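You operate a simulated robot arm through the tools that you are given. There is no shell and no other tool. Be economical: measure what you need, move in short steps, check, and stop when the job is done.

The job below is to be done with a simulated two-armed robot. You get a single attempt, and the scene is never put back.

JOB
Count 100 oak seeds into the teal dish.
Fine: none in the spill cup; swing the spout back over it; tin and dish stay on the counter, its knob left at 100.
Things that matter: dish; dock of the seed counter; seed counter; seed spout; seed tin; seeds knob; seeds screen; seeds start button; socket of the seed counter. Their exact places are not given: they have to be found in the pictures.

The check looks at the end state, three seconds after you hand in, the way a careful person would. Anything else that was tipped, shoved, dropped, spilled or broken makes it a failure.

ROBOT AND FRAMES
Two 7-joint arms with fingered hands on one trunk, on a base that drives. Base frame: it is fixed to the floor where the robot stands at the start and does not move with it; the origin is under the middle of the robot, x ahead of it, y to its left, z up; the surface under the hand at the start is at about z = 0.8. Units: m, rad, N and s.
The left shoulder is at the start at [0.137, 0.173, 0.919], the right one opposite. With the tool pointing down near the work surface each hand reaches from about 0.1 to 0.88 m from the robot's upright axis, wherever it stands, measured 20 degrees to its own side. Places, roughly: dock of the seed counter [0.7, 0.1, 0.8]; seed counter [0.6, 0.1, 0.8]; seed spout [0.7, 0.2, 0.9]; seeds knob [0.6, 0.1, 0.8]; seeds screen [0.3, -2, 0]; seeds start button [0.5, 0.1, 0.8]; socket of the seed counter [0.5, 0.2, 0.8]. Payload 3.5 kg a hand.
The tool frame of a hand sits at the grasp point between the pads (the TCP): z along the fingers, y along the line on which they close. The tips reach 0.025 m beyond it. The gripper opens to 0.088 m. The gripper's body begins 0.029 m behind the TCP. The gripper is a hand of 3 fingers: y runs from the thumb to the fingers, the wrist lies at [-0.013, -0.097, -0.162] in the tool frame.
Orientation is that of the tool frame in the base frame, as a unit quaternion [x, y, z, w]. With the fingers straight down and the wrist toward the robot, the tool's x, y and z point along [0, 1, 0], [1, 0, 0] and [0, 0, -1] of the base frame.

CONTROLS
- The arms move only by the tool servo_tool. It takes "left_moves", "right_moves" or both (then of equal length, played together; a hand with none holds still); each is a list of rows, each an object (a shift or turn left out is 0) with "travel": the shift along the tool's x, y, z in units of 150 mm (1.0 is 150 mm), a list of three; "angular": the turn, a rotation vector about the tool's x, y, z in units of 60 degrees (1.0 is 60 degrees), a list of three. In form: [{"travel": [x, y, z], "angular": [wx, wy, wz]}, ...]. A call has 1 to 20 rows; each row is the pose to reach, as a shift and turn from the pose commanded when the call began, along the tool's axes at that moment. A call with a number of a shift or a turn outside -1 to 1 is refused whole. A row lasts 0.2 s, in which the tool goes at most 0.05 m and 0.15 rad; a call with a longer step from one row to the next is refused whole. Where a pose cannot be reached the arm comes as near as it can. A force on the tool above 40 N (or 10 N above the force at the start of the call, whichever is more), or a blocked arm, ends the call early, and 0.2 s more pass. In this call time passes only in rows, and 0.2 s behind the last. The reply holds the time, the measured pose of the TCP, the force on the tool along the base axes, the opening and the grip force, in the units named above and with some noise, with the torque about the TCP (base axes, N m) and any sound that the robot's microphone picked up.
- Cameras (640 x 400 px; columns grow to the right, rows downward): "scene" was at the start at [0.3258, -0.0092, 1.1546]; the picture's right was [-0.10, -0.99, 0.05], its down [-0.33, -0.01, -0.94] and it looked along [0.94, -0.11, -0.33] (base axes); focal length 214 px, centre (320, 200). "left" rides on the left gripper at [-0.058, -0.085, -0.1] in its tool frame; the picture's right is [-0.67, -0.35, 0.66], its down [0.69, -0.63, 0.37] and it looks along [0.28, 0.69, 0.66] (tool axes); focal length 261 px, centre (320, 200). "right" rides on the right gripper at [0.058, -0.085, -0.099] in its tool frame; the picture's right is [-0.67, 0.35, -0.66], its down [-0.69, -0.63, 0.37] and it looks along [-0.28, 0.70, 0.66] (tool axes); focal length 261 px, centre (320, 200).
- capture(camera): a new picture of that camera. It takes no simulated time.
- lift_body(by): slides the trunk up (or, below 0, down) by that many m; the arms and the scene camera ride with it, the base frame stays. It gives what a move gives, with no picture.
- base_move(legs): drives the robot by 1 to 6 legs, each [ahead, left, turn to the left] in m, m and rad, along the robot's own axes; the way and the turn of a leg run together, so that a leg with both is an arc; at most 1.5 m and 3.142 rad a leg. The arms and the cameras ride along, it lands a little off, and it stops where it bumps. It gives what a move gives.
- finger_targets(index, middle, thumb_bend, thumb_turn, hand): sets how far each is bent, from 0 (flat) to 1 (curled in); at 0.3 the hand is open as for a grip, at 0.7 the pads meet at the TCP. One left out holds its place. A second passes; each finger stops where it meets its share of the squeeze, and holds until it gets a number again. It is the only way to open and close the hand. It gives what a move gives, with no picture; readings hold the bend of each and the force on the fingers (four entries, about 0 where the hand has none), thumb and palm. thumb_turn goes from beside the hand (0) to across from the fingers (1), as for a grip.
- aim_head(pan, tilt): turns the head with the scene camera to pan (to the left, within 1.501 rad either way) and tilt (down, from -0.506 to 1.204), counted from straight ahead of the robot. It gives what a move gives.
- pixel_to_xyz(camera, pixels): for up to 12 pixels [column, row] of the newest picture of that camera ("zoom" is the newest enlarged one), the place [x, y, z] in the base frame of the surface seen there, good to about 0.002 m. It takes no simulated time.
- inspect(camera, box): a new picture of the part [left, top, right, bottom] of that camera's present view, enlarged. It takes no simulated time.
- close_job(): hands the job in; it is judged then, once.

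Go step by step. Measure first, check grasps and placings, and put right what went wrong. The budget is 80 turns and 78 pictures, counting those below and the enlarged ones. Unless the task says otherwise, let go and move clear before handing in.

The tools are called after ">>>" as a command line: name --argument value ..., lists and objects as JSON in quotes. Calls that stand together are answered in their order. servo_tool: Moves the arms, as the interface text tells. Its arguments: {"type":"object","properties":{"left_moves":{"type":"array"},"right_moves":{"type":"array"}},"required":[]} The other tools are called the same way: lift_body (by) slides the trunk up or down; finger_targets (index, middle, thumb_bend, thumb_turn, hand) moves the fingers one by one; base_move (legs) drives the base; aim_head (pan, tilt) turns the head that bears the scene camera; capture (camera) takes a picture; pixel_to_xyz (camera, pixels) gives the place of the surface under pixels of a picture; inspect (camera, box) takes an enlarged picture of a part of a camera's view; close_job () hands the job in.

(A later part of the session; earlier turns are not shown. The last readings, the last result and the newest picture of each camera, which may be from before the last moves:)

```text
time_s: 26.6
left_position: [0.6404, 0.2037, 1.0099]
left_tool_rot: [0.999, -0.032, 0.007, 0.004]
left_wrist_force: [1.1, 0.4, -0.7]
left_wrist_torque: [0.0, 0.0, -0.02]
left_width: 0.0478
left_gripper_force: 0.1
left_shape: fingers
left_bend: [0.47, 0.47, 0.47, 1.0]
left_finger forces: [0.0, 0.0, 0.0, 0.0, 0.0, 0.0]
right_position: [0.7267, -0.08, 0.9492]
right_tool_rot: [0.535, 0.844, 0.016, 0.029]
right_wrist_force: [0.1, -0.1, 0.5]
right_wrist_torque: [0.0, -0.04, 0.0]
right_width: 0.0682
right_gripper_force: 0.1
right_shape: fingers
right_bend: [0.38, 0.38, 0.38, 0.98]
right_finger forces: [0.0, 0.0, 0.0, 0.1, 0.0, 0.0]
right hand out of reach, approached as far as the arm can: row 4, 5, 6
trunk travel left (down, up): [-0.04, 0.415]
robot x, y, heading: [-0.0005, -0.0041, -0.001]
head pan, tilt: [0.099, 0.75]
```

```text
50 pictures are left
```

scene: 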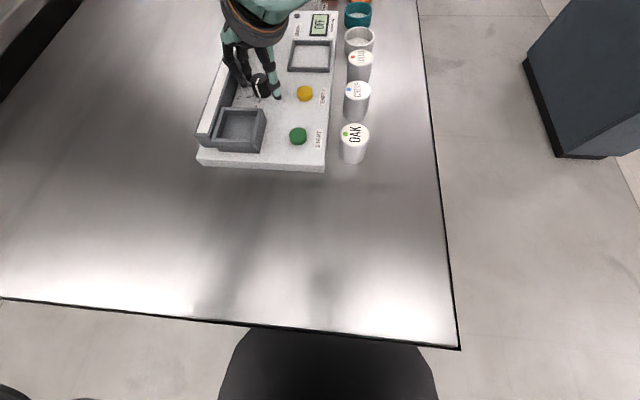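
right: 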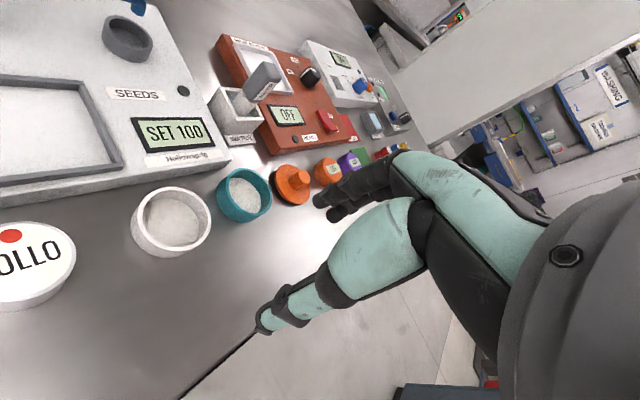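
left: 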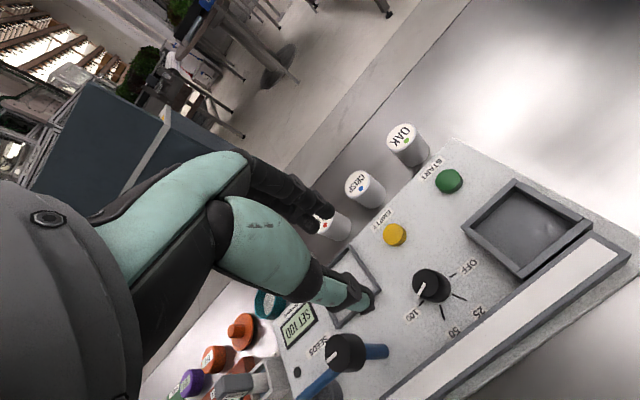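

The arm is at its limit at x=0.73. I'll check how far the robot's own front is from the table edge, to see whether I can drive closer.

>>> aim_head --pan 0.0 --tilt 1.1

>>> capture --camera "scene"

>>> pixel_to_xyz --camera "scene" --pixels '[[300, 200], [320, 220], [320, 250], [320, 280], [320, 320], [320, 370], [260, 250], [400, 250]]'

```text
time_s: 27.4
left_position: [0.6386, 0.2038, 1.011]
left_tool_rot: [0.999, -0.032, 0.007, 0.003]
left_wrist_force: [-0.6, -0.3, 0.5]
left_wrist_torque: [-0.01, 0.02, -0.01]
left_width: 0.0481
left_gripper_force: 0.0
left_shape: fingers
left_bend: [0.47, 0.47, 0.47, 1.0]
left_finger forces: [0.0, 0.1, 0.0, 0.0, 0.0, 0.0]
right_position: [0.7269, -0.0806, 0.949]
right_tool_rot: [0.535, 0.844, 0.016, 0.03]
right_wrist_force: [0.1, 0.7, 0.3]
right_wrist_torque: [0.0, -0.01, 0.0]
right_width: 0.0682
right_gripper_force: 0.1
right_shape: fingers
right_bend: [0.38, 0.38, 0.38, 0.98]
right_finger forces: [0.0, 0.0, 0.1, 0.0, 0.0, 0.1]
trunk travel left (down, up): [-0.04, 0.415]
robot x, y, heading: [-0.0036, -0.0001, 0.003]
head pan, tilt: [0.0, 1.1]
```

```text
49 pictures are left
```

scene: 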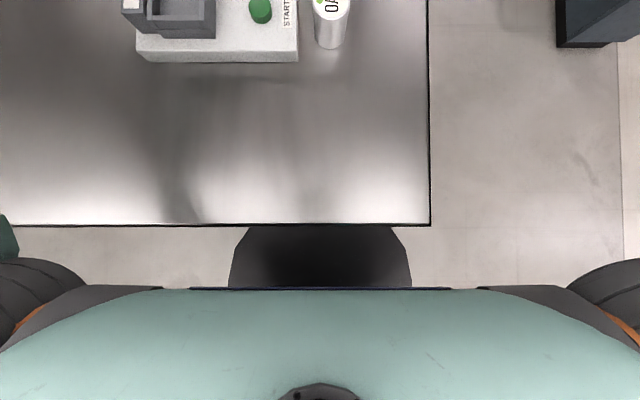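

```text
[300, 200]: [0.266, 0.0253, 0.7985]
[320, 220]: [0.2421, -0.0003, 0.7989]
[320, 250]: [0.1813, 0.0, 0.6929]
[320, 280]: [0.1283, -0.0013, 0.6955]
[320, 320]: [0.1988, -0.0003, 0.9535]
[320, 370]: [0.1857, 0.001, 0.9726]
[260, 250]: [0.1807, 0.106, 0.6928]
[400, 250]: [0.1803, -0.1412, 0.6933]
```

The base front sits below the table (z=0.69), the chest is at x=0.2 above it, and the column is at x≤0.13. That leaves room to drive about 7 cm ahead with the hands held high.

>>> base_move --legs '[[0.075, 0, 0]]'

>>> capture --camera "right"

```text
time_s: 28.4
left_position: [0.6697, 0.1808, 1.013]
left_tool_rot: [0.999, -0.05, 0.008, 0.004]
left_wrist_force: [0.3, 0.2, -0.2]
left_wrist_torque: [0.0, 0.05, 0.0]
left_width: 0.0478
left_gripper_force: 0.0
left_shape: fingers
left_bend: [0.47, 0.47, 0.47, 1.0]
left_finger forces: [0.0, 0.0, 0.0, 0.0, 0.0, 0.0]
right_position: [0.7457, -0.105, 0.9521]
right_tool_rot: [0.552, 0.833, 0.015, 0.03]
right_wrist_force: [-0.9, 0.6, -0.1]
right_wrist_torque: [-0.01, -0.07, -0.02]
right_width: 0.0681
right_gripper_force: 0.0
right_shape: fingers
right_bend: [0.38, 0.38, 0.38, 0.98]
right_finger forces: [0.0, 0.1, 0.0, 0.0, 0.0, 0.0]
trunk travel left (down, up): [-0.04, 0.415]
robot x, y, heading: [0.0217, -0.0008, -0.039]
head pan, tilt: [0.0, 1.1]
```

```text
48 pictures are left
```

right: 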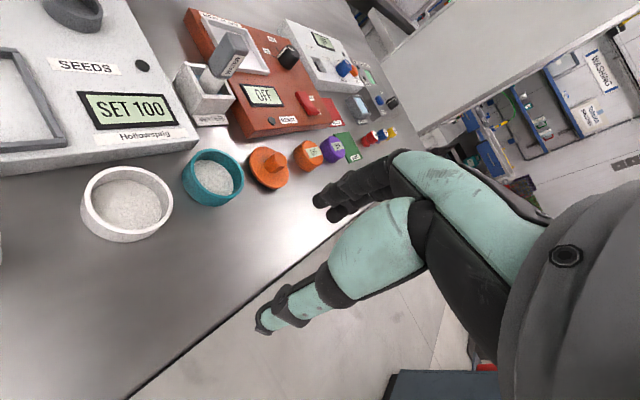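

The base bumped after 2 cm, so getting closer from this end won't work. The right edge of the table looks like a better spot, so I'll check the free floor there.

>>> base_move --legs '[[-0.03, 0, 0.039]]'

>>> aim_head --pan -0.7 --tilt 0.45

>>> capture --camera "scene"

```text
time_s: 29.3
left_position: [0.6357, 0.2062, 1.0096]
left_tool_rot: [1.0, -0.03, 0.007, 0.004]
left_wrist_force: [1.1, 0.4, 0.6]
left_wrist_torque: [0.03, -0.02, -0.01]
left_width: 0.0479
left_gripper_force: 0.2
left_shape: fingers
left_bend: [0.47, 0.47, 0.47, 1.0]
left_finger forces: [0.0, 0.0, 0.0, 0.0, 0.0, 0.0]
right_position: [0.7213, -0.0773, 0.9503]
right_tool_rot: [0.534, 0.845, 0.016, 0.029]
right_wrist_force: [0.1, -0.1, 0.5]
right_wrist_torque: [0.03, -0.01, 0.01]
right_width: 0.0681
right_gripper_force: 0.0
right_shape: fingers
right_bend: [0.38, 0.38, 0.38, 0.98]
right_finger forces: [0.1, 0.0, 0.0, 0.0, 0.1, 0.1]
trunk travel left (down, up): [-0.04, 0.415]
robot x, y, heading: [-0.0092, 0.0036, 0.003]
head pan, tilt: [0.0, 1.1]
```

```text
time_s: 30.4
left_position: [0.6339, 0.206, 1.0108]
left_tool_rot: [0.999, -0.031, 0.008, 0.003]
left_wrist_force: [0.4, -0.2, 1.0]
left_wrist_torque: [0.0, 0.0, 0.0]
left_width: 0.0479
left_gripper_force: 0.2
left_shape: fingers
left_bend: [0.47, 0.47, 0.47, 1.0]
left_finger forces: [0.0, 0.0, 0.0, 0.0, 0.0, 0.1]
right_position: [0.721, -0.0775, 0.9507]
right_tool_rot: [0.535, 0.844, 0.016, 0.029]
right_wrist_force: [0.6, 0.3, 0.4]
right_wrist_torque: [0.03, -0.05, 0.0]
right_width: 0.0684
right_gripper_force: 0.1
right_shape: fingers
right_bend: [0.38, 0.38, 0.38, 0.98]
right_finger forces: [0.1, 0.0, 0.0, 0.0, 0.1, 0.0]
trunk travel left (down, up): [-0.04, 0.415]
robot x, y, heading: [-0.0062, -0.0002, -0.005]
head pan, tilt: [-0.7, 0.45]
```

```text
47 pictures are left
```

scene: 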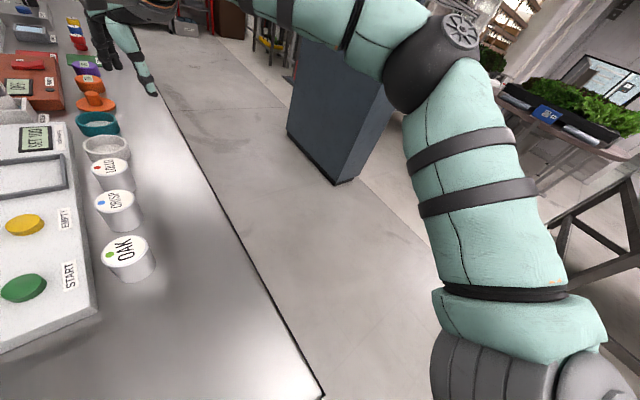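

>>> pixel_to_xyz --camera "scene" --pixels '[[335, 182], [290, 135], [355, 178], [300, 60], [360, 350], [400, 200], [190, 110], [270, 60], [560, 240], [345, 100]]'

```text
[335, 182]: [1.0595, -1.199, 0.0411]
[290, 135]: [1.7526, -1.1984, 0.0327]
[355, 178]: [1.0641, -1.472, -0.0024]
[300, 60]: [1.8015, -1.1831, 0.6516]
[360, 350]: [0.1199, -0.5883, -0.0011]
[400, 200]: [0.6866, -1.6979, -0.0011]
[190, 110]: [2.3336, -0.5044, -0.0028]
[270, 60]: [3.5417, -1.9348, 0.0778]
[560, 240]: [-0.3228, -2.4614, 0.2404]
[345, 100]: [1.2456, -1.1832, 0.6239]
```

The floor is free between the table edge (y≈-0.14) and the cabinet (y≈-1.19). I'll raise the trunk, then drive round to the table's right side and face it.

>>> lift_body --by 0.1

>>> base_move --legs '[[-0.4, 0, 0], [0, -0.73, 0], [1.04, 0, 0], [0, 0, 1.571]]'

>>> aim_head --pan 0.0 --tilt 0.6

>>> capture --camera "scene"

```text
time_s: 31.7
left_position: [0.6363, 0.2052, 1.109]
left_tool_rot: [0.999, -0.031, 0.007, 0.003]
left_wrist_force: [0.3, -0.5, -0.5]
left_wrist_torque: [-0.02, -0.01, -0.01]
left_width: 0.048
left_gripper_force: 0.0
left_shape: fingers
left_bend: [0.47, 0.47, 0.47, 1.0]
left_finger forces: [0.0, 0.0, 0.1, 0.1, 0.1, 0.0]
right_position: [0.6599, -0.0781, 1.1805]
right_tool_rot: [0.532, 0.838, 0.062, 0.103]
right_wrist_force: [-0.1, 0.2, 0.4]
right_wrist_torque: [0.02, -0.03, -0.01]
right_width: 0.0682
right_gripper_force: 0.1
right_shape: fingers
right_bend: [0.38, 0.38, 0.38, 0.98]
right_finger forces: [0.0, 0.0, 0.0, 0.1, 0.0, 0.1]
trunk travel left (down, up): [-0.14, 0.315]
robot x, y, heading: [-0.0065, 0.0028, -0.003]
head pan, tilt: [-0.7, 0.45]
```

```text
time_s: 46.5
left_position: [0.4109, -0.0702, 1.1122]
left_tool_rot: [0.716, 0.698, 0.007, -0.004]
left_wrist_force: [-0.2, 0.5, 0.0]
left_wrist_torque: [-0.01, -0.01, 0.0]
left_width: 0.0482
left_gripper_force: 0.1
left_shape: fingers
left_bend: [0.47, 0.47, 0.47, 1.0]
left_finger forces: [0.1, 0.0, 0.0, 0.1, 0.0, 0.0]
right_position: [0.6919, -0.0389, 1.1795]
right_tool_rot: [-0.232, 0.965, 0.119, 0.027]
right_wrist_force: [-0.4, 0.3, 0.3]
right_wrist_torque: [0.0, -0.02, -0.02]
right_width: 0.0683
right_gripper_force: 0.0
right_shape: fingers
right_bend: [0.38, 0.38, 0.38, 0.98]
right_finger forces: [0.1, 0.0, 0.0, 0.1, 0.0, 0.0]
trunk travel left (down, up): [-0.14, 0.315]
robot x, y, heading: [0.6302, -0.7011, 1.604]
head pan, tilt: [-0.7, 0.45]
```

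```text
time_s: 47.6
left_position: [0.4085, -0.0721, 1.1111]
left_tool_rot: [0.716, 0.698, 0.007, -0.003]
left_wrist_force: [1.3, -0.3, 0.3]
left_wrist_torque: [0.0, 0.03, 0.02]
left_width: 0.0482
left_gripper_force: 0.0
left_shape: fingers
left_bend: [0.47, 0.47, 0.47, 1.0]
left_finger forces: [0.0, 0.0, 0.0, 0.0, 0.0, 0.0]
right_position: [0.6926, -0.0375, 1.1804]
right_tool_rot: [-0.233, 0.965, 0.119, 0.027]
right_wrist_force: [0.4, 0.1, 0.5]
right_wrist_torque: [0.02, -0.05, -0.01]
right_width: 0.0683
right_gripper_force: 0.1
right_shape: fingers
right_bend: [0.38, 0.38, 0.38, 0.98]
right_finger forces: [0.0, 0.1, 0.0, 0.1, 0.0, 0.0]
trunk travel left (down, up): [-0.14, 0.315]
robot x, y, heading: [0.6358, -0.7016, 1.603]
head pan, tilt: [0.0, 0.6]
```

```text
46 pictures are left
```

scene: 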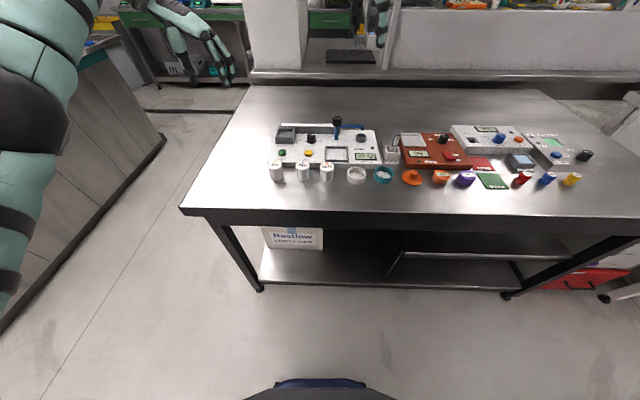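

I'm well placed now, with all the objects ahead of me. I'll drive ahead 0.24 m with a small heading correction.

>>> base_move --legs '[[0.24, 0, -0.033]]'

>>> aim_head --pan 0.0 --tilt 0.55

>>> capture --camera "scene"

```text
time_s: 49.4
left_position: [0.4251, 0.1771, 1.1119]
left_tool_rot: [0.727, 0.686, 0.008, -0.004]
left_wrist_force: [-0.3, 0.9, -0.9]
left_wrist_torque: [0.0, -0.03, -0.02]
left_width: 0.0479
left_gripper_force: 0.1
left_shape: fingers
left_bend: [0.47, 0.47, 0.47, 1.0]
left_finger forces: [0.0, 0.0, 0.0, 0.1, 0.0, 0.0]
right_position: [0.7083, 0.2025, 1.1814]
right_tool_rot: [-0.218, 0.968, 0.119, 0.029]
right_wrist_force: [0.3, 0.3, -0.8]
right_wrist_torque: [0.05, 0.01, 0.0]
right_width: 0.0682
right_gripper_force: 0.1
right_shape: fingers
right_bend: [0.38, 0.38, 0.38, 0.98]
right_finger forces: [0.1, 0.1, 0.0, 0.1, 0.1, 0.0]
trunk travel left (down, up): [-0.14, 0.315]
robot x, y, heading: [0.6295, -0.4608, 1.571]
head pan, tilt: [0.0, 0.6]
```

```text
time_s: 50.0
left_position: [0.4251, 0.1785, 1.1105]
left_tool_rot: [0.728, 0.685, 0.007, -0.005]
left_wrist_force: [0.4, 0.4, -0.2]
left_wrist_torque: [0.04, -0.01, 0.03]
left_width: 0.0482
left_gripper_force: 0.0
left_shape: fingers
left_bend: [0.47, 0.47, 0.47, 1.0]
left_finger forces: [0.0, 0.0, 0.0, 0.0, 0.0, 0.0]
right_position: [0.7084, 0.2034, 1.1801]
right_tool_rot: [-0.218, 0.968, 0.118, 0.029]
right_wrist_force: [0.2, -0.5, -0.8]
right_wrist_torque: [-0.03, 0.0, 0.02]
right_width: 0.0684
right_gripper_force: 0.1
right_shape: fingers
right_bend: [0.38, 0.38, 0.38, 0.98]
right_finger forces: [0.0, 0.0, 0.0, 0.0, 0.0, 0.1]
trunk travel left (down, up): [-0.14, 0.315]
robot x, y, heading: [0.6328, -0.4603, 1.574]
head pan, tilt: [0.0, 0.55]
```

```text
45 pictures are left
```

scene: 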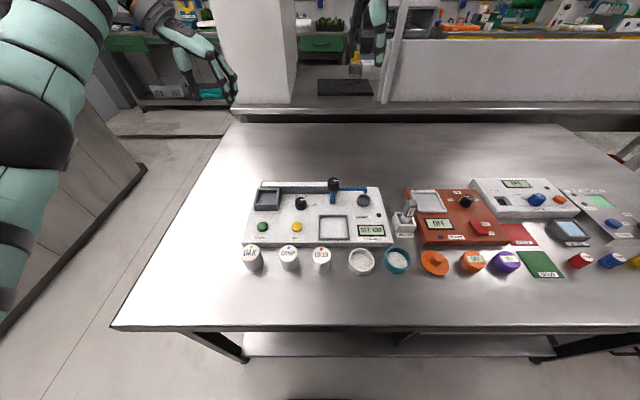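

I'll level and straighten the right hand for this heading and bring it back towards the dish.

>>> servo_tool --right_moves '[{"travel": [0.002, -0.12, 0.059], "angular": [0.028, 0.007, 0.052]}, {"travel": [0.004, -0.24, 0.118], "angular": [0.057, 0.014, 0.105]}, {"travel": [0.006, -0.36, 0.177], "angular": [0.085, 0.021, 0.158]}, {"travel": [0.008, -0.48, 0.235], "angular": [0.114, 0.028, 0.21]}, {"travel": [0.01, -0.6, 0.294], "angular": [0.142, 0.035, 0.263]}, {"travel": [0.012, -0.72, 0.353], "angular": [0.171, 0.042, 0.316]}, {"travel": [0.014, -0.84, 0.412], "angular": [0.2, 0.049, 0.368]}, {"travel": [0.016, -0.959, 0.471], "angular": [0.228, 0.056, 0.421]}, {"travel": [0.016, -0.959, 0.471], "angular": [0.228, 0.056, 0.421]}]'

>>> lift_body --by -0.08

>>> capture --camera "right"

```text
time_s: 52.0
left_position: [0.4238, 0.1782, 1.1109]
left_tool_rot: [0.728, 0.686, 0.008, -0.004]
left_wrist_force: [0.2, -0.1, -0.3]
left_wrist_torque: [-0.01, 0.01, -0.01]
left_width: 0.0478
left_gripper_force: 0.0
left_shape: fingers
left_bend: [0.47, 0.47, 0.47, 1.0]
left_finger forces: [0.0, 0.1, 0.0, 0.1, 0.1, 0.0]
right_position: [0.7686, 0.0933, 1.0801]
right_tool_rot: [0.0, 1.0, 0.0, -0.001]
right_wrist_force: [0.0, 0.2, -0.4]
right_wrist_torque: [-0.02, 0.03, 0.0]
right_width: 0.0685
right_gripper_force: 0.0
right_shape: fingers
right_bend: [0.38, 0.38, 0.38, 0.98]
right_finger forces: [0.0, 0.0, 0.0, 0.0, 0.0, 0.1]
trunk travel left (down, up): [-0.14, 0.315]
robot x, y, heading: [0.6307, -0.4651, 1.573]
head pan, tilt: [0.0, 0.55]
```

```text
time_s: 53.2
left_position: [0.425, 0.1766, 1.0326]
left_tool_rot: [0.728, 0.686, 0.008, -0.005]
left_wrist_force: [-0.2, 0.2, 0.1]
left_wrist_torque: [0.0, -0.01, -0.01]
left_width: 0.0484
left_gripper_force: 0.1
left_shape: fingers
left_bend: [0.47, 0.47, 0.47, 1.0]
left_finger forces: [0.0, 0.1, 0.0, 0.0, 0.1, 0.0]
right_position: [0.7686, 0.0916, 1.0031]
right_tool_rot: [0.0, 1.0, 0.002, 0.0]
right_wrist_force: [0.0, -0.6, 0.7]
right_wrist_torque: [0.01, -0.01, -0.01]
right_width: 0.0681
right_gripper_force: 0.1
right_shape: fingers
right_bend: [0.38, 0.38, 0.38, 0.98]
right_finger forces: [0.1, 0.1, 0.0, 0.0, 0.0, 0.1]
trunk travel left (down, up): [-0.06, 0.395]
robot x, y, heading: [0.6284, -0.4592, 1.572]
head pan, tilt: [0.0, 0.55]
```

```text
44 pictures are left
```

right: 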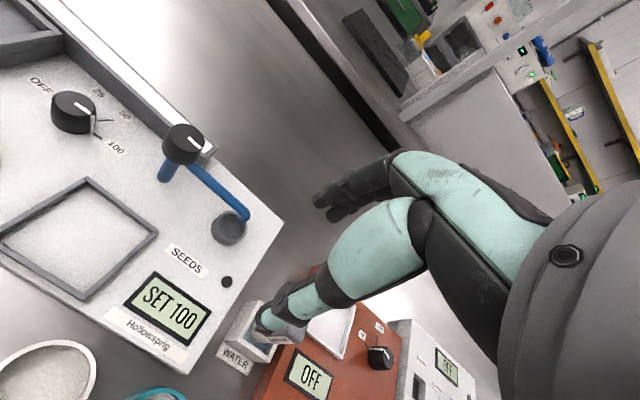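

The orientation is clean now: tool x = -X, y = +Y, z down. I'm moving above the teal dish.

>>> servo_tool --right_moves '[{"travel": [-0.05, -0.17, 0]}, {"travel": [-0.1, -0.34, 0.1]}, {"travel": [-0.15, -0.51, 0.23]}, {"travel": [-0.21, -0.685, 0.36]}, {"travel": [-0.21, -0.685, 0.487]}, {"travel": [-0.21, -0.685, 0.487]}]'

>>> capture --camera "right"

>>> inspect --camera "scene" --box '[230, 150, 450, 290]'

```text
time_s: 54.6
left_position: [0.4248, 0.1778, 1.032]
left_tool_rot: [0.728, 0.686, 0.008, -0.004]
left_wrist_force: [0.5, 0.4, -0.5]
left_wrist_torque: [0.0, 0.01, 0.0]
left_width: 0.0482
left_gripper_force: 0.0
left_shape: fingers
left_bend: [0.47, 0.47, 0.47, 1.0]
left_finger forces: [0.0, 0.1, 0.1, 0.0, 0.0, 0.1]
right_position: [0.8009, -0.0098, 0.9292]
right_tool_rot: [0.001, 1.0, 0.002, -0.002]
right_wrist_force: [-0.5, -1.2, -0.2]
right_wrist_torque: [-0.03, 0.03, -0.02]
right_width: 0.0682
right_gripper_force: 0.0
right_shape: fingers
right_bend: [0.38, 0.38, 0.38, 0.98]
right_finger forces: [0.1, 0.0, 0.0, 0.0, 0.0, 0.0]
trunk travel left (down, up): [-0.06, 0.395]
robot x, y, heading: [0.6309, -0.4612, 1.569]
head pan, tilt: [0.0, 0.55]
```

```text
43 pictures are left
```

right: 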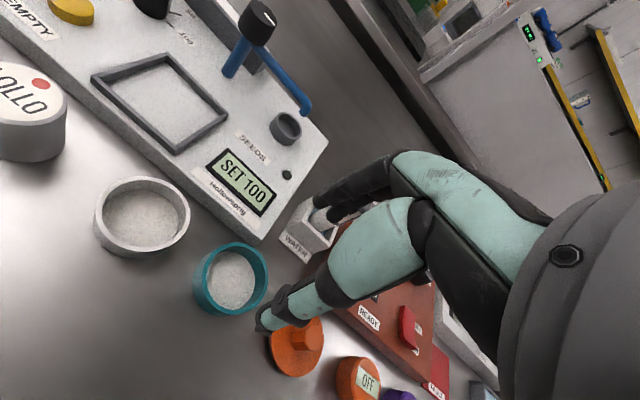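

```text
2.86 times, centred on (340, 220) of scene
```

zoom: 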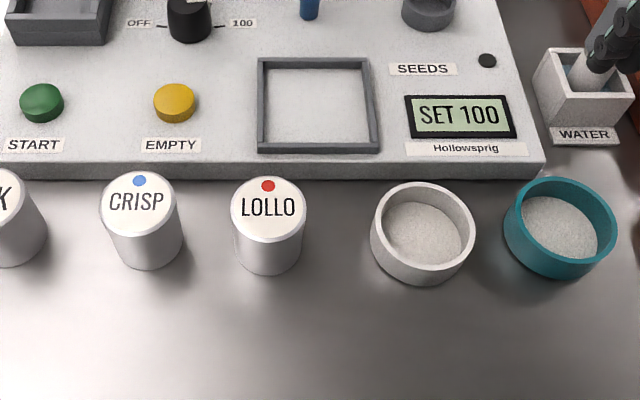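

I'm measuring the dish rim and the nearby WATER block in both views.

>>> pixel_to_xyz --camera "zoom" --pixels '[[560, 181], [560, 262], [506, 220], [613, 225], [560, 225], [545, 120], [583, 122], [625, 118], [560, 140], [430, 165]]'

>>> pixel_to_xyz --camera "right" --pixels '[[232, 247], [263, 275], [232, 313], [199, 277], [230, 308], [205, 255], [296, 243], [285, 232]]'

```text
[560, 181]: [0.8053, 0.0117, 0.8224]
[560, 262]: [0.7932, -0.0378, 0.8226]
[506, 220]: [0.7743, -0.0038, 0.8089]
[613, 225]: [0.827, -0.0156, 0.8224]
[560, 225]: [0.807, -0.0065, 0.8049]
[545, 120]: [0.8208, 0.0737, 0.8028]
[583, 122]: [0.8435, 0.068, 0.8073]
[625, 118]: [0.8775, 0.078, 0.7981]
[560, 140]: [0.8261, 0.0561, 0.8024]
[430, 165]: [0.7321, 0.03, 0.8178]
```

```text
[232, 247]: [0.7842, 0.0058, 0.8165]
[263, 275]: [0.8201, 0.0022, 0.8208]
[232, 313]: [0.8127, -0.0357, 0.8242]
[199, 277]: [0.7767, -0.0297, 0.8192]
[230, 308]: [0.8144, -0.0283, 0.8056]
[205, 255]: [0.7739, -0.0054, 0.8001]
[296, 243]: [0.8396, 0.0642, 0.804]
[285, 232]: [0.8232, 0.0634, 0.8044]
```

The dish centre is [0.8005, -0.0125] with radius 0.026, and the surroundings are clear. I'm descending.

>>> servo_tool --right_moves '[{"travel": [0, -0.017, 0.2]}, {"travel": [0, -0.017, 0.4]}, {"travel": [0, -0.017, 0.55]}, {"travel": [0, -0.017, 0.645]}, {"travel": [0, -0.017, 0.645]}]'

>>> capture --camera "right"

>>> inspect --camera "scene" --box '[320, 170, 480, 290]'

```text
time_s: 55.8
left_position: [0.4239, 0.1779, 1.0316]
left_tool_rot: [0.728, 0.686, 0.008, -0.003]
left_wrist_force: [0.6, 0.4, -0.6]
left_wrist_torque: [-0.04, -0.01, 0.01]
left_width: 0.048
left_gripper_force: 0.0
left_shape: fingers
left_bend: [0.47, 0.47, 0.47, 1.0]
left_finger forces: [0.0, 0.0, 0.0, 0.0, 0.0, 0.0]
right_position: [0.8016, -0.0096, 0.9276]
right_tool_rot: [0.0, 1.0, 0.0, 0.0]
right_wrist_force: [0.0, -0.7, 0.6]
right_wrist_torque: [0.02, -0.01, 0.01]
right_width: 0.0683
right_gripper_force: 0.0
right_shape: fingers
right_bend: [0.38, 0.38, 0.38, 0.98]
right_finger forces: [0.1, 0.0, 0.0, 0.0, 0.0, 0.0]
right hand out of reach, approached as far as the arm can: row 1, 2, 3, 4, 5
trunk travel left (down, up): [-0.06, 0.395]
robot x, y, heading: [0.6317, -0.4583, 1.569]
head pan, tilt: [0.0, 0.55]
```

```text
41 pictures are left
```

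right: 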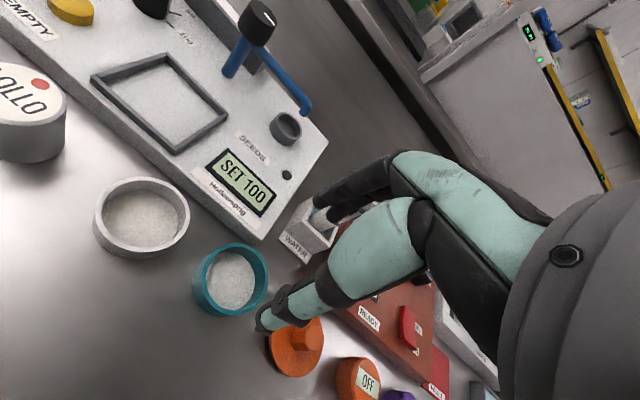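

```text
3.33 times, centred on (400, 230) of scene
```

zoom: 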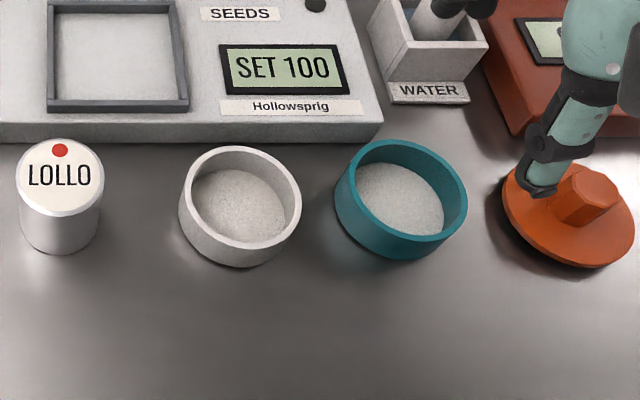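

The elbow is folded too far because the wrist is too near the shoulder, so I'll back the robot off 0.14 m and reach further out.

>>> base_move --legs '[[-0.14, 0, 0]]'

>>> servo_tool --right_moves '[{"travel": [0, 0.23, 0]}, {"travel": [0, 0.46, 0]}, {"travel": [0, 0.7, 0]}, {"travel": [0, 0.917, 0]}, {"travel": [0, 0.917, 0]}]'

```text
time_s: 57.1
left_position: [0.4254, 0.035, 1.0317]
left_tool_rot: [0.728, 0.686, 0.008, -0.004]
left_wrist_force: [-0.4, -0.4, -0.2]
left_wrist_torque: [-0.01, 0.01, 0.01]
left_width: 0.0478
left_gripper_force: 0.1
left_shape: fingers
left_bend: [0.47, 0.47, 0.47, 1.0]
left_finger forces: [0.0, 0.0, 0.0, 0.1, 0.1, 0.0]
right_position: [0.8015, -0.1517, 0.9283]
right_tool_rot: [0.0, 1.0, 0.0, -0.001]
right_wrist_force: [0.0, -0.1, -0.1]
right_wrist_torque: [0.0, 0.01, 0.0]
right_width: 0.0683
right_gripper_force: 0.0
right_shape: fingers
right_bend: [0.38, 0.38, 0.38, 0.98]
right_finger forces: [0.0, 0.0, 0.1, 0.2, 0.0, 0.0]
trunk travel left (down, up): [-0.06, 0.395]
robot x, y, heading: [0.6301, -0.603, 1.573]
head pan, tilt: [0.0, 0.55]
```

```text
time_s: 58.3
left_position: [0.4254, 0.0366, 1.0318]
left_tool_rot: [0.728, 0.686, 0.008, -0.004]
left_wrist_force: [-0.2, 0.4, 1.1]
left_wrist_torque: [0.01, 0.0, 0.04]
left_width: 0.0479
left_gripper_force: 0.1
left_shape: fingers
left_bend: [0.47, 0.47, 0.47, 1.0]
left_finger forces: [0.2, 0.1, 0.0, 0.1, 0.1, 0.0]
right_position: [0.8025, -0.0141, 0.9285]
right_tool_rot: [0.001, 1.0, 0.0, -0.001]
right_wrist_force: [0.4, -0.2, -0.3]
right_wrist_torque: [-0.02, 0.0, 0.0]
right_width: 0.0681
right_gripper_force: 0.1
right_shape: fingers
right_bend: [0.38, 0.38, 0.38, 0.98]
right_finger forces: [0.0, 0.1, 0.0, 0.0, 0.0, 0.0]
trunk travel left (down, up): [-0.06, 0.395]
robot x, y, heading: [0.6311, -0.6014, 1.571]
head pan, tilt: [0.0, 0.55]
```

Now I'm above the dish at [0.8025, -0.014]. I'm descending 9.6 cm with a small correction.

>>> servo_tool --right_moves '[{"travel": [0.01, 0.01, 0.2]}, {"travel": [0.01, 0.01, 0.4]}, {"travel": [0.01, 0.01, 0.55]}, {"travel": [0.01, 0.01, 0.645]}, {"travel": [0.01, 0.01, 0.645]}]'

>>> capture --camera "right"

>>> capture --camera "scene"

```text
time_s: 59.5
left_position: [0.4257, 0.0318, 1.0377]
left_tool_rot: [0.729, 0.685, 0.012, -0.006]
left_wrist_force: [1.0, -1.1, 0.3]
left_wrist_torque: [-0.03, 0.05, -0.02]
left_width: 0.0479
left_gripper_force: 0.0
left_shape: fingers
left_bend: [0.47, 0.47, 0.47, 1.0]
left_finger forces: [0.0, 0.0, 0.0, 0.1, 0.0, 0.0]
right_position: [0.7985, -0.0144, 0.8441]
right_tool_rot: [-0.003, 1.0, 0.015, -0.003]
right_wrist_force: [2.6, -12.9, 42.9]
right_wrist_torque: [1.78, 0.21, -0.05]
right_width: 0.0722
right_gripper_force: 21.5
right_shape: fingers
right_bend: [0.35, 0.38, 0.38, 0.98]
right_finger forces: [42.4, 0.2, 0.0, 0.1, 0.1, 0.0]
trunk travel left (down, up): [-0.06, 0.395]
robot x, y, heading: [0.6328, -0.6045, 1.569]
head pan, tilt: [0.0, 0.55]
stopped in row 5 (right hand): the force on the tool passed its limit at 45 N (the readings are from after the stop); the commanded pose is now the measured one
```

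```text
39 pictures are left
```

right: 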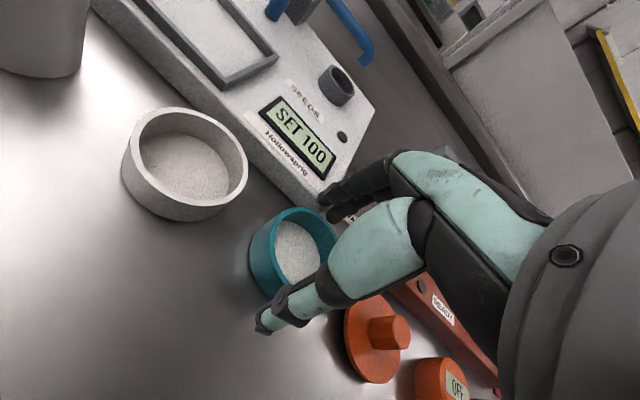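

```text
38 pictures are left
```

scene: 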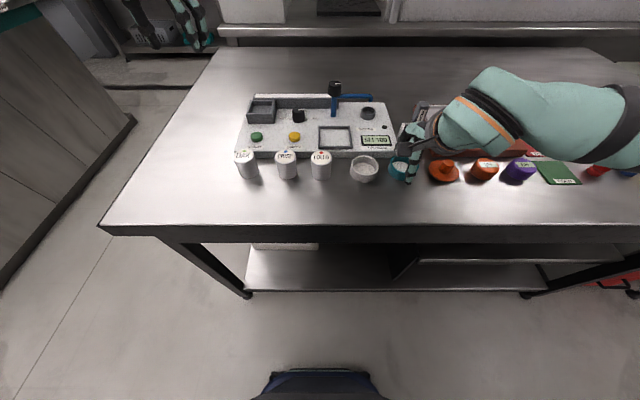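

The index finger hit something at z≈0.82 with 42 N, most likely the corner of the counter. I'll raise the hand and measure that corner and the nearby items.

>>> servo_tool --right_moves '[{"travel": [0, 0, -0.1]}, {"travel": [0, 0, -0.3]}, {"travel": [0, 0, -0.5]}, {"travel": [0, 0, -0.5]}]'

>>> inspect --camera "scene" --box '[300, 90, 480, 210]'

>>> pixel_to_xyz --camera "zoom" --pixels '[[346, 216], [346, 235], [300, 215], [465, 285], [475, 262], [510, 255], [540, 280], [230, 245], [225, 285], [200, 270], [265, 270]]'

```text
time_s: 60.5
left_position: [0.425, 0.0372, 1.0315]
left_tool_rot: [0.729, 0.685, 0.007, -0.004]
left_wrist_force: [-1.0, 0.2, -0.2]
left_wrist_torque: [-0.04, 0.04, 0.01]
left_width: 0.048
left_gripper_force: 0.1
left_shape: fingers
left_bend: [0.47, 0.47, 0.47, 1.0]
left_finger forces: [0.1, 0.0, 0.0, 0.0, 0.1, 0.0]
right_position: [0.7998, -0.0126, 0.908]
right_tool_rot: [0.0, 1.0, 0.003, -0.002]
right_wrist_force: [0.0, -1.0, 0.1]
right_wrist_torque: [0.01, 0.03, 0.02]
right_width: 0.0678
right_gripper_force: 0.2
right_shape: fingers
right_bend: [0.38, 0.38, 0.38, 0.98]
right_finger forces: [0.1, 0.0, 0.1, 0.0, 0.1, 0.0]
trunk travel left (down, up): [-0.06, 0.395]
robot x, y, heading: [0.6295, -0.6027, 1.573]
head pan, tilt: [0.0, 0.55]
```

```text
3.33 times, centred on (390, 150) of scene
```

zoom: 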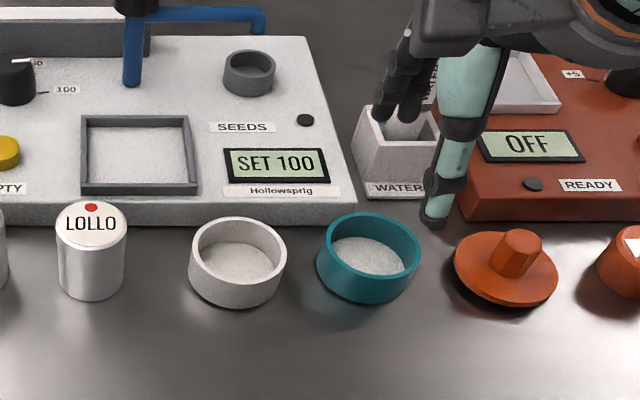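

```text
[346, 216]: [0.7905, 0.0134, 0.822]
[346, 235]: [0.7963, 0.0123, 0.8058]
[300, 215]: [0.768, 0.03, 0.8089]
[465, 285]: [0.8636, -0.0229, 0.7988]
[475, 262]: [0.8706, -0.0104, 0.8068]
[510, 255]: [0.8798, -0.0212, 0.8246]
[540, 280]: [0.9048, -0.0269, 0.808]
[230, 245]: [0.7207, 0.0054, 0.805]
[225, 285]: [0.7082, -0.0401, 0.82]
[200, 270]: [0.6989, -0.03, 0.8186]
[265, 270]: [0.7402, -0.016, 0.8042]
```

The counter's corner reaches x≈0.797 at y≈0.03. The gaps along x are about 25 mm on each side (white dish edge at 0.749, orange disk edge at 0.853), so I'll turn the hand 90° and close along x, with the opening narrowed.

>>> servo_tool --right_moves '[{"travel": [0, 0, -0.1], "angular": [0, 0, -0.13]}, {"travel": [0, 0, -0.1], "angular": [0, 0, -0.26]}, {"travel": [0, 0, -0.1], "angular": [0, 0, -0.39]}, {"travel": [0, 0, -0.1], "angular": [0, 0, -0.52]}, {"travel": [0, 0, -0.1], "angular": [0, 0, -0.65]}, {"travel": [0, 0, -0.1], "angular": [0, 0, -0.77]}, {"travel": [0, 0, -0.1], "angular": [0, 0, -0.77]}]'

>>> servo_tool --right_moves '[{"angular": [0, 0, -0.13]}, {"angular": [0, 0, -0.26]}, {"angular": [0, 0, -0.39]}, {"angular": [0, 0, -0.52]}, {"angular": [0, 0, -0.65]}, {"angular": [0, 0, -0.73]}, {"angular": [0, 0, -0.73]}]'

>>> finger_targets --hand "right" --index 0.42 --middle 0.42 --thumb_bend 0.42

>>> capture --camera "right"

```text
time_s: 62.1
left_position: [0.4259, 0.0349, 1.0324]
left_tool_rot: [0.728, 0.686, 0.009, -0.004]
left_wrist_force: [-0.4, 1.0, 0.5]
left_wrist_torque: [0.01, 0.03, 0.01]
left_width: 0.0479
left_gripper_force: 0.0
left_shape: fingers
left_bend: [0.47, 0.47, 0.47, 1.0]
left_finger forces: [0.1, 0.0, 0.0, 0.1, 0.0, 0.2]
right_position: [0.7796, -0.0335, 0.9184]
right_tool_rot: [-0.352, 0.935, 0.021, 0.018]
right_wrist_force: [0.3, -0.1, 1.0]
right_wrist_torque: [0.01, -0.01, 0.0]
right_width: 0.068
right_gripper_force: 0.0
right_shape: fingers
right_bend: [0.38, 0.38, 0.38, 0.98]
right_finger forces: [0.0, 0.0, 0.0, 0.0, 0.1, 0.0]
right hand out of reach, approached as far as the arm can: row 5, 6, 7
trunk travel left (down, up): [-0.06, 0.395]
robot x, y, heading: [0.6327, -0.6007, 1.574]
head pan, tilt: [0.0, 0.55]
```

```text
time_s: 63.7
left_position: [0.4241, 0.0366, 1.0305]
left_tool_rot: [0.728, 0.686, 0.008, -0.003]
left_wrist_force: [-0.3, -0.2, -0.1]
left_wrist_torque: [0.04, -0.04, 0.01]
left_width: 0.0481
left_gripper_force: 0.0
left_shape: fingers
left_bend: [0.47, 0.47, 0.47, 1.0]
left_finger forces: [0.1, 0.0, 0.0, 0.0, 0.0, 0.0]
right_position: [0.745, -0.1094, 0.8632]
right_tool_rot: [-0.579, 0.802, 0.104, 0.102]
right_wrist_force: [0.1, -0.3, -0.1]
right_wrist_torque: [0.03, -0.03, -0.01]
right_width: 0.068
right_gripper_force: 0.1
right_shape: fingers
right_bend: [0.38, 0.38, 0.38, 0.98]
right_finger forces: [0.1, 0.1, 0.0, 0.1, 0.1, 0.0]
right hand out of reach, approached as far as the arm can: row 1, 2, 3, 4, 5, 6, 7
trunk travel left (down, up): [-0.06, 0.395]
robot x, y, heading: [0.6291, -0.604, 1.57]
head pan, tilt: [0.0, 0.55]
```

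```text
time_s: 64.7
left_position: [0.4259, 0.0362, 1.0309]
left_tool_rot: [0.729, 0.685, 0.008, -0.005]
left_wrist_force: [-0.6, 0.2, 0.5]
left_wrist_torque: [-0.01, 0.03, 0.01]
left_width: 0.048
left_gripper_force: 0.0
left_shape: fingers
left_bend: [0.47, 0.47, 0.47, 1.0]
left_finger forces: [0.0, 0.0, 0.0, 0.0, 0.0, 0.0]
right_position: [0.7461, -0.1073, 0.863]
right_tool_rot: [-0.579, 0.803, 0.104, 0.1]
right_wrist_force: [0.3, -0.4, 0.0]
right_wrist_torque: [0.01, -0.01, 0.01]
right_width: 0.0599
right_gripper_force: 0.0
right_shape: fingers
right_bend: [0.42, 0.42, 0.42, 0.99]
right_finger forces: [0.1, 0.0, 0.0, 0.1, 0.0, 0.0]
trunk travel left (down, up): [-0.06, 0.395]
robot x, y, heading: [0.6308, -0.604, 1.569]
head pan, tilt: [0.0, 0.55]
```

```text
36 pictures are left
```

right: 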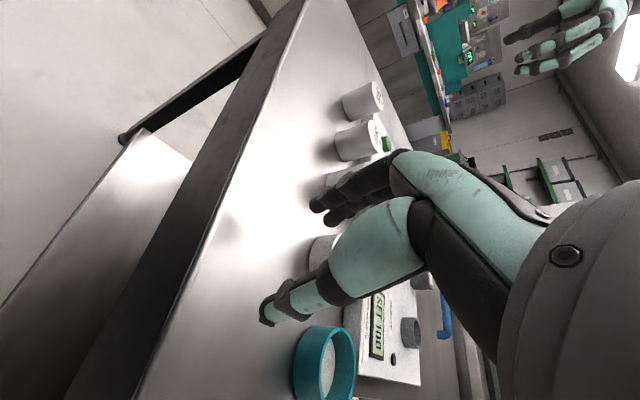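

The right arm won't turn further outwards here. The left hand is already turned to close along x, so I'll use it for the dish. First I'm bringing the right hand up and out of the way.

>>> servo_tool --right_moves '[{"travel": [0, -0.1, -0.15], "angular": [0, 0, 0.12]}, {"travel": [0, -0.1, -0.3], "angular": [0, 0, 0.24]}, {"travel": [0, -0.1, -0.5], "angular": [0.05, 0, 0.36]}, {"travel": [0, -0.1, -0.7], "angular": [0.1, 0, 0.48]}, {"travel": [0, -0.1, -0.9], "angular": [0.15, 0, 0.6]}, {"travel": [0, -0.1, -1.0], "angular": [0.2, 0, 0.72]}, {"travel": [0, -0.1, -1.0], "angular": [0.2, 0, 0.72]}]'

>>> capture --camera "scene"

```text
time_s: 66.3
left_position: [0.4265, 0.0349, 1.0312]
left_tool_rot: [0.728, 0.685, 0.008, -0.003]
left_wrist_force: [0.4, -0.5, -0.7]
left_wrist_torque: [0.01, 0.0, 0.03]
left_width: 0.048
left_gripper_force: 0.0
left_shape: fingers
left_bend: [0.47, 0.47, 0.47, 1.0]
left_finger forces: [0.0, 0.0, 0.0, 0.0, 0.0, 0.0]
right_position: [0.7572, -0.1571, 1.0074]
right_tool_rot: [-0.229, 0.966, 0.05, 0.113]
right_wrist_force: [-0.2, 0.0, 0.5]
right_wrist_torque: [-0.01, 0.01, -0.01]
right_width: 0.0597
right_gripper_force: 0.0
right_shape: fingers
right_bend: [0.42, 0.42, 0.42, 0.99]
right_finger forces: [0.1, 0.0, 0.0, 0.1, 0.0, 0.0]
trunk travel left (down, up): [-0.06, 0.395]
robot x, y, heading: [0.6286, -0.6023, 1.571]
head pan, tilt: [0.0, 0.55]
```

```text
35 pictures are left
```

scene: 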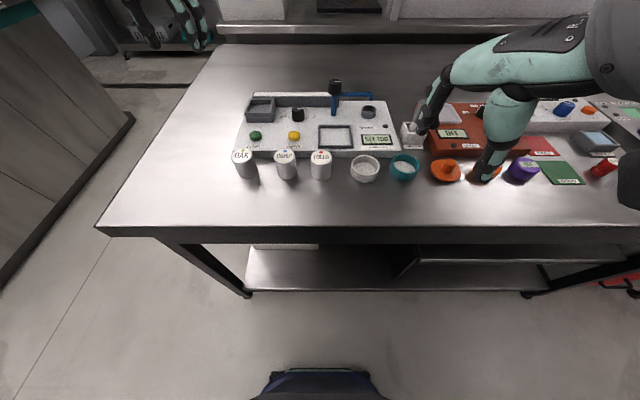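

Everything is undisturbed. I'll shift the robot 0.25 m to its right (+X) so the dish comes within the left hand's range.

>>> base_move --legs '[[0, -0.25, 0]]'

>>> finger_targets --hand "left" --index 0.42 --middle 0.42 --thumb_bend 0.42

```text
time_s: 68.1
left_position: [0.6766, 0.0372, 1.0318]
left_tool_rot: [0.729, 0.684, 0.008, -0.004]
left_wrist_force: [-0.2, 1.0, -0.9]
left_wrist_torque: [-0.01, 0.0, 0.0]
left_width: 0.048
left_gripper_force: 0.1
left_shape: fingers
left_bend: [0.47, 0.47, 0.47, 1.0]
left_finger forces: [0.0, 0.0, 0.0, 0.0, 0.0, 0.0]
right_position: [1.0082, -0.1568, 1.0067]
right_tool_rot: [-0.228, 0.966, 0.052, 0.113]
right_wrist_force: [-0.8, 0.0, -0.1]
right_wrist_torque: [-0.01, 0.04, 0.03]
right_width: 0.0594
right_gripper_force: 0.1
right_shape: fingers
right_bend: [0.42, 0.42, 0.42, 0.99]
right_finger forces: [0.0, 0.1, 0.0, 0.2, 0.0, 0.0]
trunk travel left (down, up): [-0.06, 0.395]
robot x, y, heading: [0.8833, -0.6051, 1.564]
head pan, tilt: [0.0, 0.55]
```

```text
time_s: 69.1
left_position: [0.6777, 0.0359, 1.0317]
left_tool_rot: [0.729, 0.685, 0.009, -0.004]
left_wrist_force: [0.5, 0.8, 0.6]
left_wrist_torque: [-0.01, 0.0, -0.02]
left_width: 0.0585
left_gripper_force: 0.2
left_shape: fingers
left_bend: [0.42, 0.42, 0.42, 0.99]
left_finger forces: [0.1, 0.0, 0.0, 0.0, 0.1, 0.1]
right_position: [1.0067, -0.1571, 1.0082]
right_tool_rot: [-0.227, 0.966, 0.051, 0.113]
right_wrist_force: [0.0, 0.3, 0.2]
right_wrist_torque: [-0.02, 0.0, 0.0]
right_width: 0.0594
right_gripper_force: 0.1
right_shape: fingers
right_bend: [0.42, 0.42, 0.42, 0.99]
right_finger forces: [0.0, 0.0, 0.0, 0.0, 0.1, 0.1]
trunk travel left (down, up): [-0.06, 0.395]
robot x, y, heading: [0.8774, -0.6006, 1.57]
head pan, tilt: [0.0, 0.55]
```

The left hand is oriented correctly. I'm moving it above the dish.

>>> servo_tool --left_moves '[{"travel": [-0.05, 0.17, 0.05], "angular": [0, 0, -0.02]}, {"travel": [-0.11, 0.34, 0.15], "angular": [0, 0, -0.04]}, {"travel": [-0.16, 0.51, 0.3], "angular": [0, 0, -0.06]}, {"travel": [-0.22, 0.68, 0.45], "angular": [0, 0, -0.06]}, {"travel": [-0.275, 0.843, 0.6], "angular": [0, 0, -0.06]}, {"travel": [-0.275, 0.843, 0.667], "angular": [0, 0, -0.06]}, {"travel": [-0.275, 0.843, 0.667], "angular": [0, 0, -0.06]}]'

>>> capture --camera "left"

```text
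time_s: 70.7
left_position: [0.8009, -0.0095, 0.9332]
left_tool_rot: [0.707, 0.707, 0.008, -0.002]
left_wrist_force: [-0.2, -0.2, 0.0]
left_wrist_torque: [0.0, -0.02, 0.0]
left_width: 0.0589
left_gripper_force: 0.1
left_shape: fingers
left_bend: [0.42, 0.42, 0.42, 0.99]
left_finger forces: [0.1, 0.0, 0.0, 0.0, 0.0, 0.0]
right_position: [1.0084, -0.1577, 1.0064]
right_tool_rot: [-0.227, 0.966, 0.053, 0.113]
right_wrist_force: [-0.1, 0.8, -0.3]
right_wrist_torque: [0.02, 0.02, -0.03]
right_width: 0.0596
right_gripper_force: 0.0
right_shape: fingers
right_bend: [0.42, 0.42, 0.42, 0.99]
right_finger forces: [0.0, 0.1, 0.0, 0.0, 0.0, 0.1]
trunk travel left (down, up): [-0.06, 0.395]
robot x, y, heading: [0.8777, -0.6038, 1.568]
head pan, tilt: [0.0, 0.55]
```

```text
34 pictures are left
```

left: 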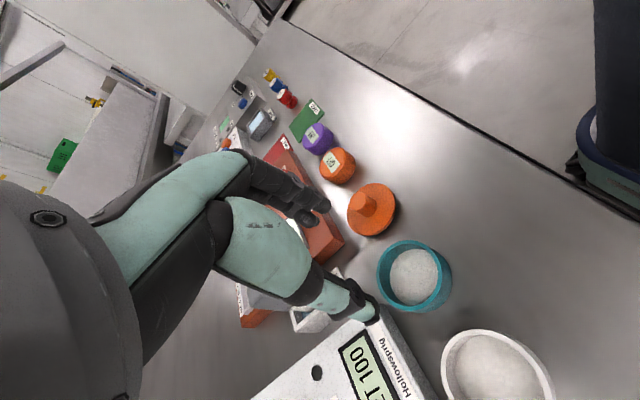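

I'm checking the dish's rim against the tool axis.

>>> pixel_to_xyz --camera "left" --pixels '[[380, 268], [448, 278], [414, 243], [418, 308], [413, 275], [385, 215], [372, 230], [450, 345]]'

>>> inspect --camera "left" --box '[340, 210, 500, 330]'

>>> pixel_to_xyz --camera "zoom" --pixels '[[155, 200], [430, 235], [300, 112], [310, 370], [170, 150], [420, 300], [230, 350], [370, 130]]'

```text
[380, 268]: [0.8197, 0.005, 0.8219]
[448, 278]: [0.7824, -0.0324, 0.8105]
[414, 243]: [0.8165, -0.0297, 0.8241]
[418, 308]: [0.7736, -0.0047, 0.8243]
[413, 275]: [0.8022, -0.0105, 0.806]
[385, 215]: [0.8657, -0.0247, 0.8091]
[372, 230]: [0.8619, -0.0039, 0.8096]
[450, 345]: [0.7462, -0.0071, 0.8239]
```

```text
3.33 times, centred on (420, 270) of left
```

zoom: 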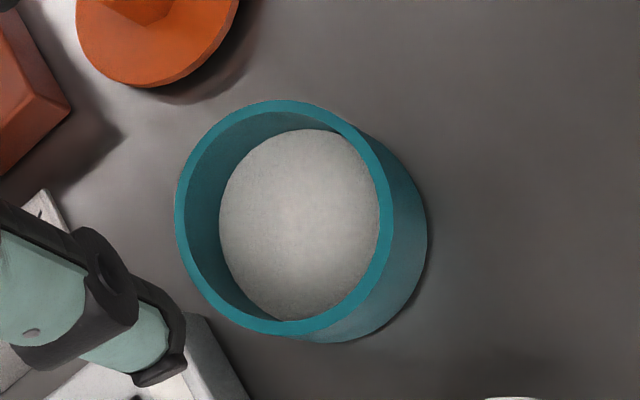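

```text
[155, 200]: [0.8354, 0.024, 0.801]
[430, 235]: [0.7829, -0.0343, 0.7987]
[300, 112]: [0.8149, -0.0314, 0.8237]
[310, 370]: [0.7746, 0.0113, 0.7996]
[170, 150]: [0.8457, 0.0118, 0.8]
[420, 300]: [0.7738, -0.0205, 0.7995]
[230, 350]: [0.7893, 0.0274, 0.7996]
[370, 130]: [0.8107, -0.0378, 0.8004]
```

The dish centre is (0.799, -0.0115), and the fingers clear both neighbours. I'm descending.

>>> servo_tool --left_moves '[{"travel": [-0.013, -0.013, 0.2]}, {"travel": [-0.013, -0.013, 0.4]}, {"travel": [-0.013, -0.013, 0.52]}, {"travel": [-0.013, -0.013, 0.6]}, {"travel": [-0.013, -0.013, 0.665]}, {"travel": [-0.013, -0.013, 0.665]}]'

>>> capture --camera "left"

```text
time_s: 72.1
left_position: [0.7997, -0.0123, 0.8317]
left_tool_rot: [0.707, 0.707, 0.008, -0.003]
left_wrist_force: [0.3, -0.4, -0.1]
left_wrist_torque: [-0.03, 0.01, 0.0]
left_width: 0.0585
left_gripper_force: 0.1
left_shape: fingers
left_bend: [0.42, 0.42, 0.42, 0.99]
left_finger forces: [0.0, 0.0, 0.0, 0.0, 0.1, 0.0]
right_position: [1.0074, -0.1565, 1.0065]
right_tool_rot: [-0.228, 0.966, 0.051, 0.113]
right_wrist_force: [1.0, -0.3, -0.8]
right_wrist_torque: [-0.01, -0.01, 0.0]
right_width: 0.0597
right_gripper_force: 0.1
right_shape: fingers
right_bend: [0.42, 0.42, 0.42, 0.99]
right_finger forces: [0.0, 0.0, 0.0, 0.0, 0.1, 0.0]
trunk travel left (down, up): [-0.06, 0.395]
robot x, y, heading: [0.8779, -0.6037, 1.569]
head pan, tilt: [0.0, 0.55]
```

```text
32 pictures are left
```

left: 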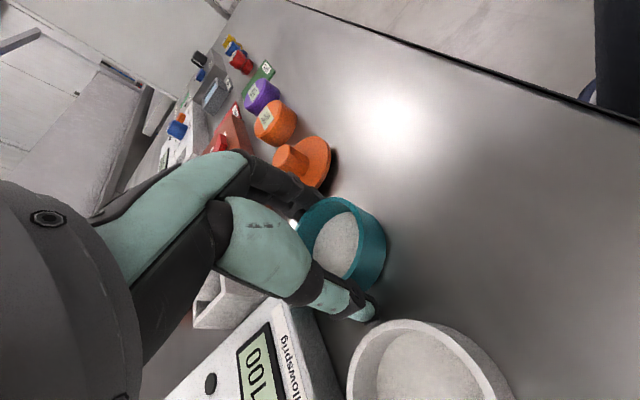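

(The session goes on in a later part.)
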